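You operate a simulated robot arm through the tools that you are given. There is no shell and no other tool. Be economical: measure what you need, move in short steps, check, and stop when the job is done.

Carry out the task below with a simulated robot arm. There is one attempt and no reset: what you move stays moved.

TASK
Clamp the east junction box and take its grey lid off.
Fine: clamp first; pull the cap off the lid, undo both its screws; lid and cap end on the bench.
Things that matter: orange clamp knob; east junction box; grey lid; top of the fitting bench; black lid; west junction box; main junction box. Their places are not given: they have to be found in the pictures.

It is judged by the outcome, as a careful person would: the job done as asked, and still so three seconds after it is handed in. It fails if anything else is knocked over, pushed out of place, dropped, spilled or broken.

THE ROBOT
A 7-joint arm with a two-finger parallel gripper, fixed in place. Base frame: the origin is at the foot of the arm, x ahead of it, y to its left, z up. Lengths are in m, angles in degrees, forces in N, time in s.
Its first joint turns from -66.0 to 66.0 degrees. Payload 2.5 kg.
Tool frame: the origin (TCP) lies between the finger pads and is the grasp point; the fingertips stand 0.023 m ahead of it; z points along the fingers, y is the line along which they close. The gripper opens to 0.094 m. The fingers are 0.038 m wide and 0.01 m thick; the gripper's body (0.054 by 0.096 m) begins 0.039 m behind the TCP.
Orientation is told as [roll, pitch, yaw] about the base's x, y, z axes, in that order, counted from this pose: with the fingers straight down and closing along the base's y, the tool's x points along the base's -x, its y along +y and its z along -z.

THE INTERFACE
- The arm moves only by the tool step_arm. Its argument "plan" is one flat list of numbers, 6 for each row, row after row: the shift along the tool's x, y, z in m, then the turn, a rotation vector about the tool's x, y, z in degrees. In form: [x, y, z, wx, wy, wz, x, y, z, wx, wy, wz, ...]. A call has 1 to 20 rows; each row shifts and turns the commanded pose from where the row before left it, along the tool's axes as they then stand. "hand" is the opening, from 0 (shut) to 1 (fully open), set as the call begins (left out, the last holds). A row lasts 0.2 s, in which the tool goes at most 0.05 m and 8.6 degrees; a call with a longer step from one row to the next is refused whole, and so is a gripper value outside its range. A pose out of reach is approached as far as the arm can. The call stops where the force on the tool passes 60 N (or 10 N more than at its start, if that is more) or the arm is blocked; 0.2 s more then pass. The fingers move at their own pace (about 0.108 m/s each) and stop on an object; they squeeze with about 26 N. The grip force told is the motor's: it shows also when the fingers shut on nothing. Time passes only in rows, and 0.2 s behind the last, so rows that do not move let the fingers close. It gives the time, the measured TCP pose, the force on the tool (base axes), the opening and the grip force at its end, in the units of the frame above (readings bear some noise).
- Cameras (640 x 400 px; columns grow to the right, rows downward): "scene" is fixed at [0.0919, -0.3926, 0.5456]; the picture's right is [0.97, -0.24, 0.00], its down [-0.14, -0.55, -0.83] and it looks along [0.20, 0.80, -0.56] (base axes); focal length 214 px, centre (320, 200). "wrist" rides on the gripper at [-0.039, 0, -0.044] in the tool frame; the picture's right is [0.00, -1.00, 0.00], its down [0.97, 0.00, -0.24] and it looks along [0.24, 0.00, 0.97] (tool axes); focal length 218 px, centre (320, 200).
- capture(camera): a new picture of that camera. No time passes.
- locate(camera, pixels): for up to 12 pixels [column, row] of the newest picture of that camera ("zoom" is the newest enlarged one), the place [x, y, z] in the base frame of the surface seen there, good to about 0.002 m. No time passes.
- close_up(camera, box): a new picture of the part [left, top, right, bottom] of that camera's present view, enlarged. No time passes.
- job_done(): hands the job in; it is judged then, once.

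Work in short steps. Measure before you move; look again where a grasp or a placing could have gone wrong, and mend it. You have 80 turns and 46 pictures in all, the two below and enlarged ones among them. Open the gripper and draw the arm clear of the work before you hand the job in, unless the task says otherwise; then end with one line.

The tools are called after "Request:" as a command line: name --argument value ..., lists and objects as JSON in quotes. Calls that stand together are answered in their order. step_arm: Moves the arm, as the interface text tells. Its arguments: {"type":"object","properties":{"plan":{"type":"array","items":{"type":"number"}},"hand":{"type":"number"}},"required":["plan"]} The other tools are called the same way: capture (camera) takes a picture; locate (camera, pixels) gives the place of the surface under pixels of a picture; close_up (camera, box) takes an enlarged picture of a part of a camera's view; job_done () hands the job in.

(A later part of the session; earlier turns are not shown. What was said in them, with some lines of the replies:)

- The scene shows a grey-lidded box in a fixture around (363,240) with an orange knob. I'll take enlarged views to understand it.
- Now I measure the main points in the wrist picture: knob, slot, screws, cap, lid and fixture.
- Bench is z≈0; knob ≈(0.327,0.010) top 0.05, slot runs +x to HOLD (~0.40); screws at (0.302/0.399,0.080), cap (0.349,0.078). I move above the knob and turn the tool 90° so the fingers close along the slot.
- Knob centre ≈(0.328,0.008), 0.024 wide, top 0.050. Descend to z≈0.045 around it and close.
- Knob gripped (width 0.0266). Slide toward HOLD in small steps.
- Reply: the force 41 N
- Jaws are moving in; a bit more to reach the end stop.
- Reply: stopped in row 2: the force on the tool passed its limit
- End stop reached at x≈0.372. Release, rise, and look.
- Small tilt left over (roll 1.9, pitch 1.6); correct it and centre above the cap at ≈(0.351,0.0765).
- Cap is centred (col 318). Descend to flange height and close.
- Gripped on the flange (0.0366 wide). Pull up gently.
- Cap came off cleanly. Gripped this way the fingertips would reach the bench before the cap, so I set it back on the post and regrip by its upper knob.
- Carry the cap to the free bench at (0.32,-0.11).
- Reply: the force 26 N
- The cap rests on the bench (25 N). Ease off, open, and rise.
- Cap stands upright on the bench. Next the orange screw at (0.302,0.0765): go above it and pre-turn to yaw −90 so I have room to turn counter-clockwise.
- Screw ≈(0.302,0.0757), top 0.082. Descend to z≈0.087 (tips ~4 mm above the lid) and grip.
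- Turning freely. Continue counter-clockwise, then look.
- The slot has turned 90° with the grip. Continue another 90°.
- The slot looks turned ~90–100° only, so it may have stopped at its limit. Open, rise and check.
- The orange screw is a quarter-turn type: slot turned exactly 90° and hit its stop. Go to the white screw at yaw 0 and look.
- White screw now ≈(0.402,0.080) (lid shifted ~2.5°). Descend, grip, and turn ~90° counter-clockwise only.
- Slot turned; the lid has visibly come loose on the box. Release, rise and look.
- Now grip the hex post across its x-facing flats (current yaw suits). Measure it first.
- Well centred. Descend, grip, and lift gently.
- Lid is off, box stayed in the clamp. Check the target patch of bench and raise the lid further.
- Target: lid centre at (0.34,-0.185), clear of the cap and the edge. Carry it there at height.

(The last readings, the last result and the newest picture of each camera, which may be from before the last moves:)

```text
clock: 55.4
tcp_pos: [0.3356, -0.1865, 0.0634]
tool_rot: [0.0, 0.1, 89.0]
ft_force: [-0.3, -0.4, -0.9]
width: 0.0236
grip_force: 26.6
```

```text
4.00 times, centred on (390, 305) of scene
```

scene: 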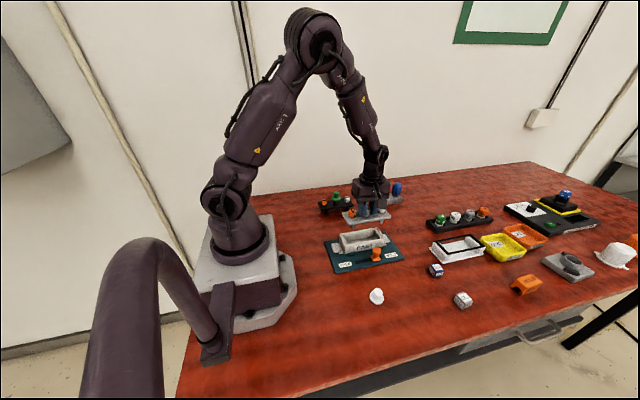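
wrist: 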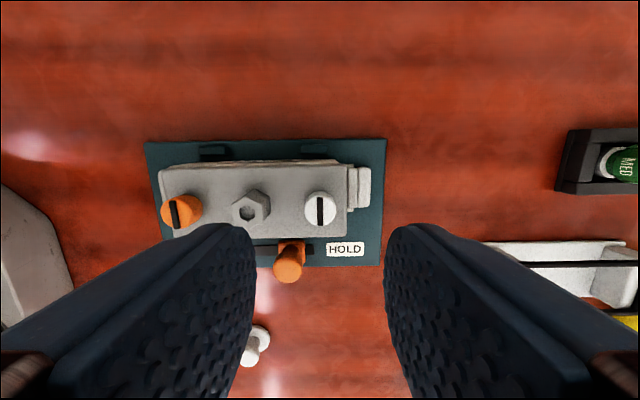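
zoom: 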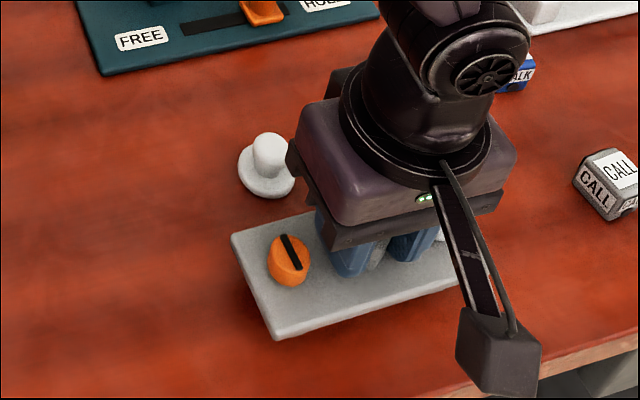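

Request:
step_arm --plan '[0, 0, 0.003, 0, 0, 0, 0, 0, 0.003, 0, 0, 0, 0, 0, 0.002, 0, 0, 0, 0, 0, 0, 0, 0, 0]'

```text
clock: 56.4
tcp_pos: [0.3361, -0.1863, 0.0569]
tool_rot: [-0.1, 0.2, 89.0]
ft_force: [-10.2, 4.7, 31.9]
width: 0.0238
grip_force: 26.1
```

Contact with the bench (32 N). Ease off, release and rise.

Request:
step_arm --plan '[0, 0, -0.0012, 0, 0, 0, 0, 0, 0, 0, 0, 0]'

Request:
step_arm --plan '[0, 0, 0, 0, 0, 0, 0, 0, 0, 0, 0, 0]' --hand 0.38

Request:
step_arm --plan '[0, 0, -0.015, 0, 0, 0, 0, 0, -0.03, 0, 0, 0, 0, 0, -0.04, 0, 0, 0, 0, 0, -0.05, 0, 0, 0, 0, 0, -0.05, 0, 0, 0, 0, 0, -0.05, 0, 0, 0, -0.04, 0, 0, 0, 0, 0, -0.04, 0, 0, 0, 0, 0, -0.04, 0, 0, 0, 0, 0, -0.04, 0, 0, 0, 0, 0]'

Request:
capture --camera "scene"

Request:
close_up --camera "scene" --box '[315, 225, 455, 345]'

```text
clock: 57.0
tcp_pos: [0.336, -0.1853, 0.0573]
tool_rot: [-0.1, 0.1, 89.0]
ft_force: [-0.9, -1.7, 4.1]
width: 0.0237
grip_force: 25.7
```

```text
clock: 57.6
tcp_pos: [0.3347, -0.1852, 0.0571]
tool_rot: [0.1, 0.1, 89.0]
ft_force: [-0.7, 0.4, -0.1]
width: 0.0357
grip_force: 0.1
```

```text
clock: 59.8
tcp_pos: [0.3385, -0.0243, 0.2915]
tool_rot: [0.1, 0.0, 88.8]
ft_force: [-0.2, 0.1, -0.5]
width: 0.0359
grip_force: 0.0
```

```text
11 pictures are left
```

scene: 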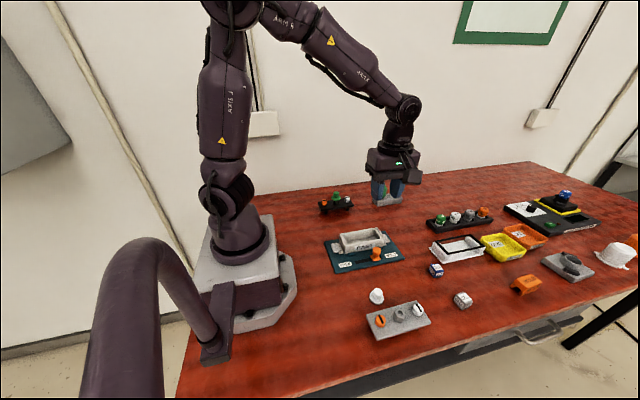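

```text
3.33 times, centred on (385, 285) of scene
```

zoom: 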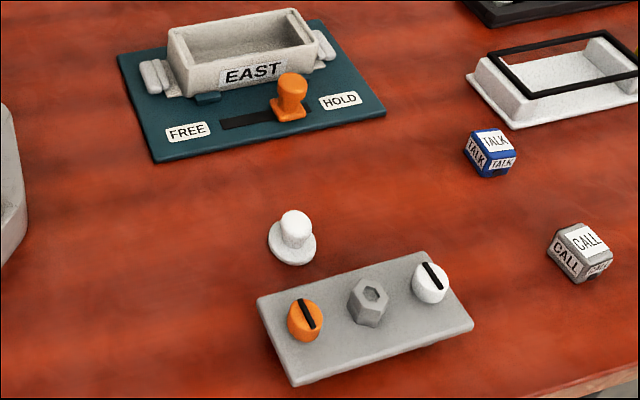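

Everything is as asked: clamp at HOLD, box open, lid and cap on the bench. Open the gripper fully, rise a bit, and hand in.

Request:
step_arm --plan '[0, 0, -0.03, 0, 0, 0, 0, 0, -0.03, 0, 0, 0, 0, 0, 0, 0, 0, 0]' --hand 1

Request:
job_done

```text
clock: 60.6
tcp_pos: [0.339, -0.0241, 0.3526]
tool_rot: [0.0, 0.0, 88.9]
ft_force: [-0.7, 0.3, -0.1]
width: 0.094
grip_force: 0.0
```

```text
The job is handed in.
```

The east junction box is clamped at HOLD and its grey lid is off: I pulled the cap, undid both screws a quarter turn, and left lid and cap resting on the bench.
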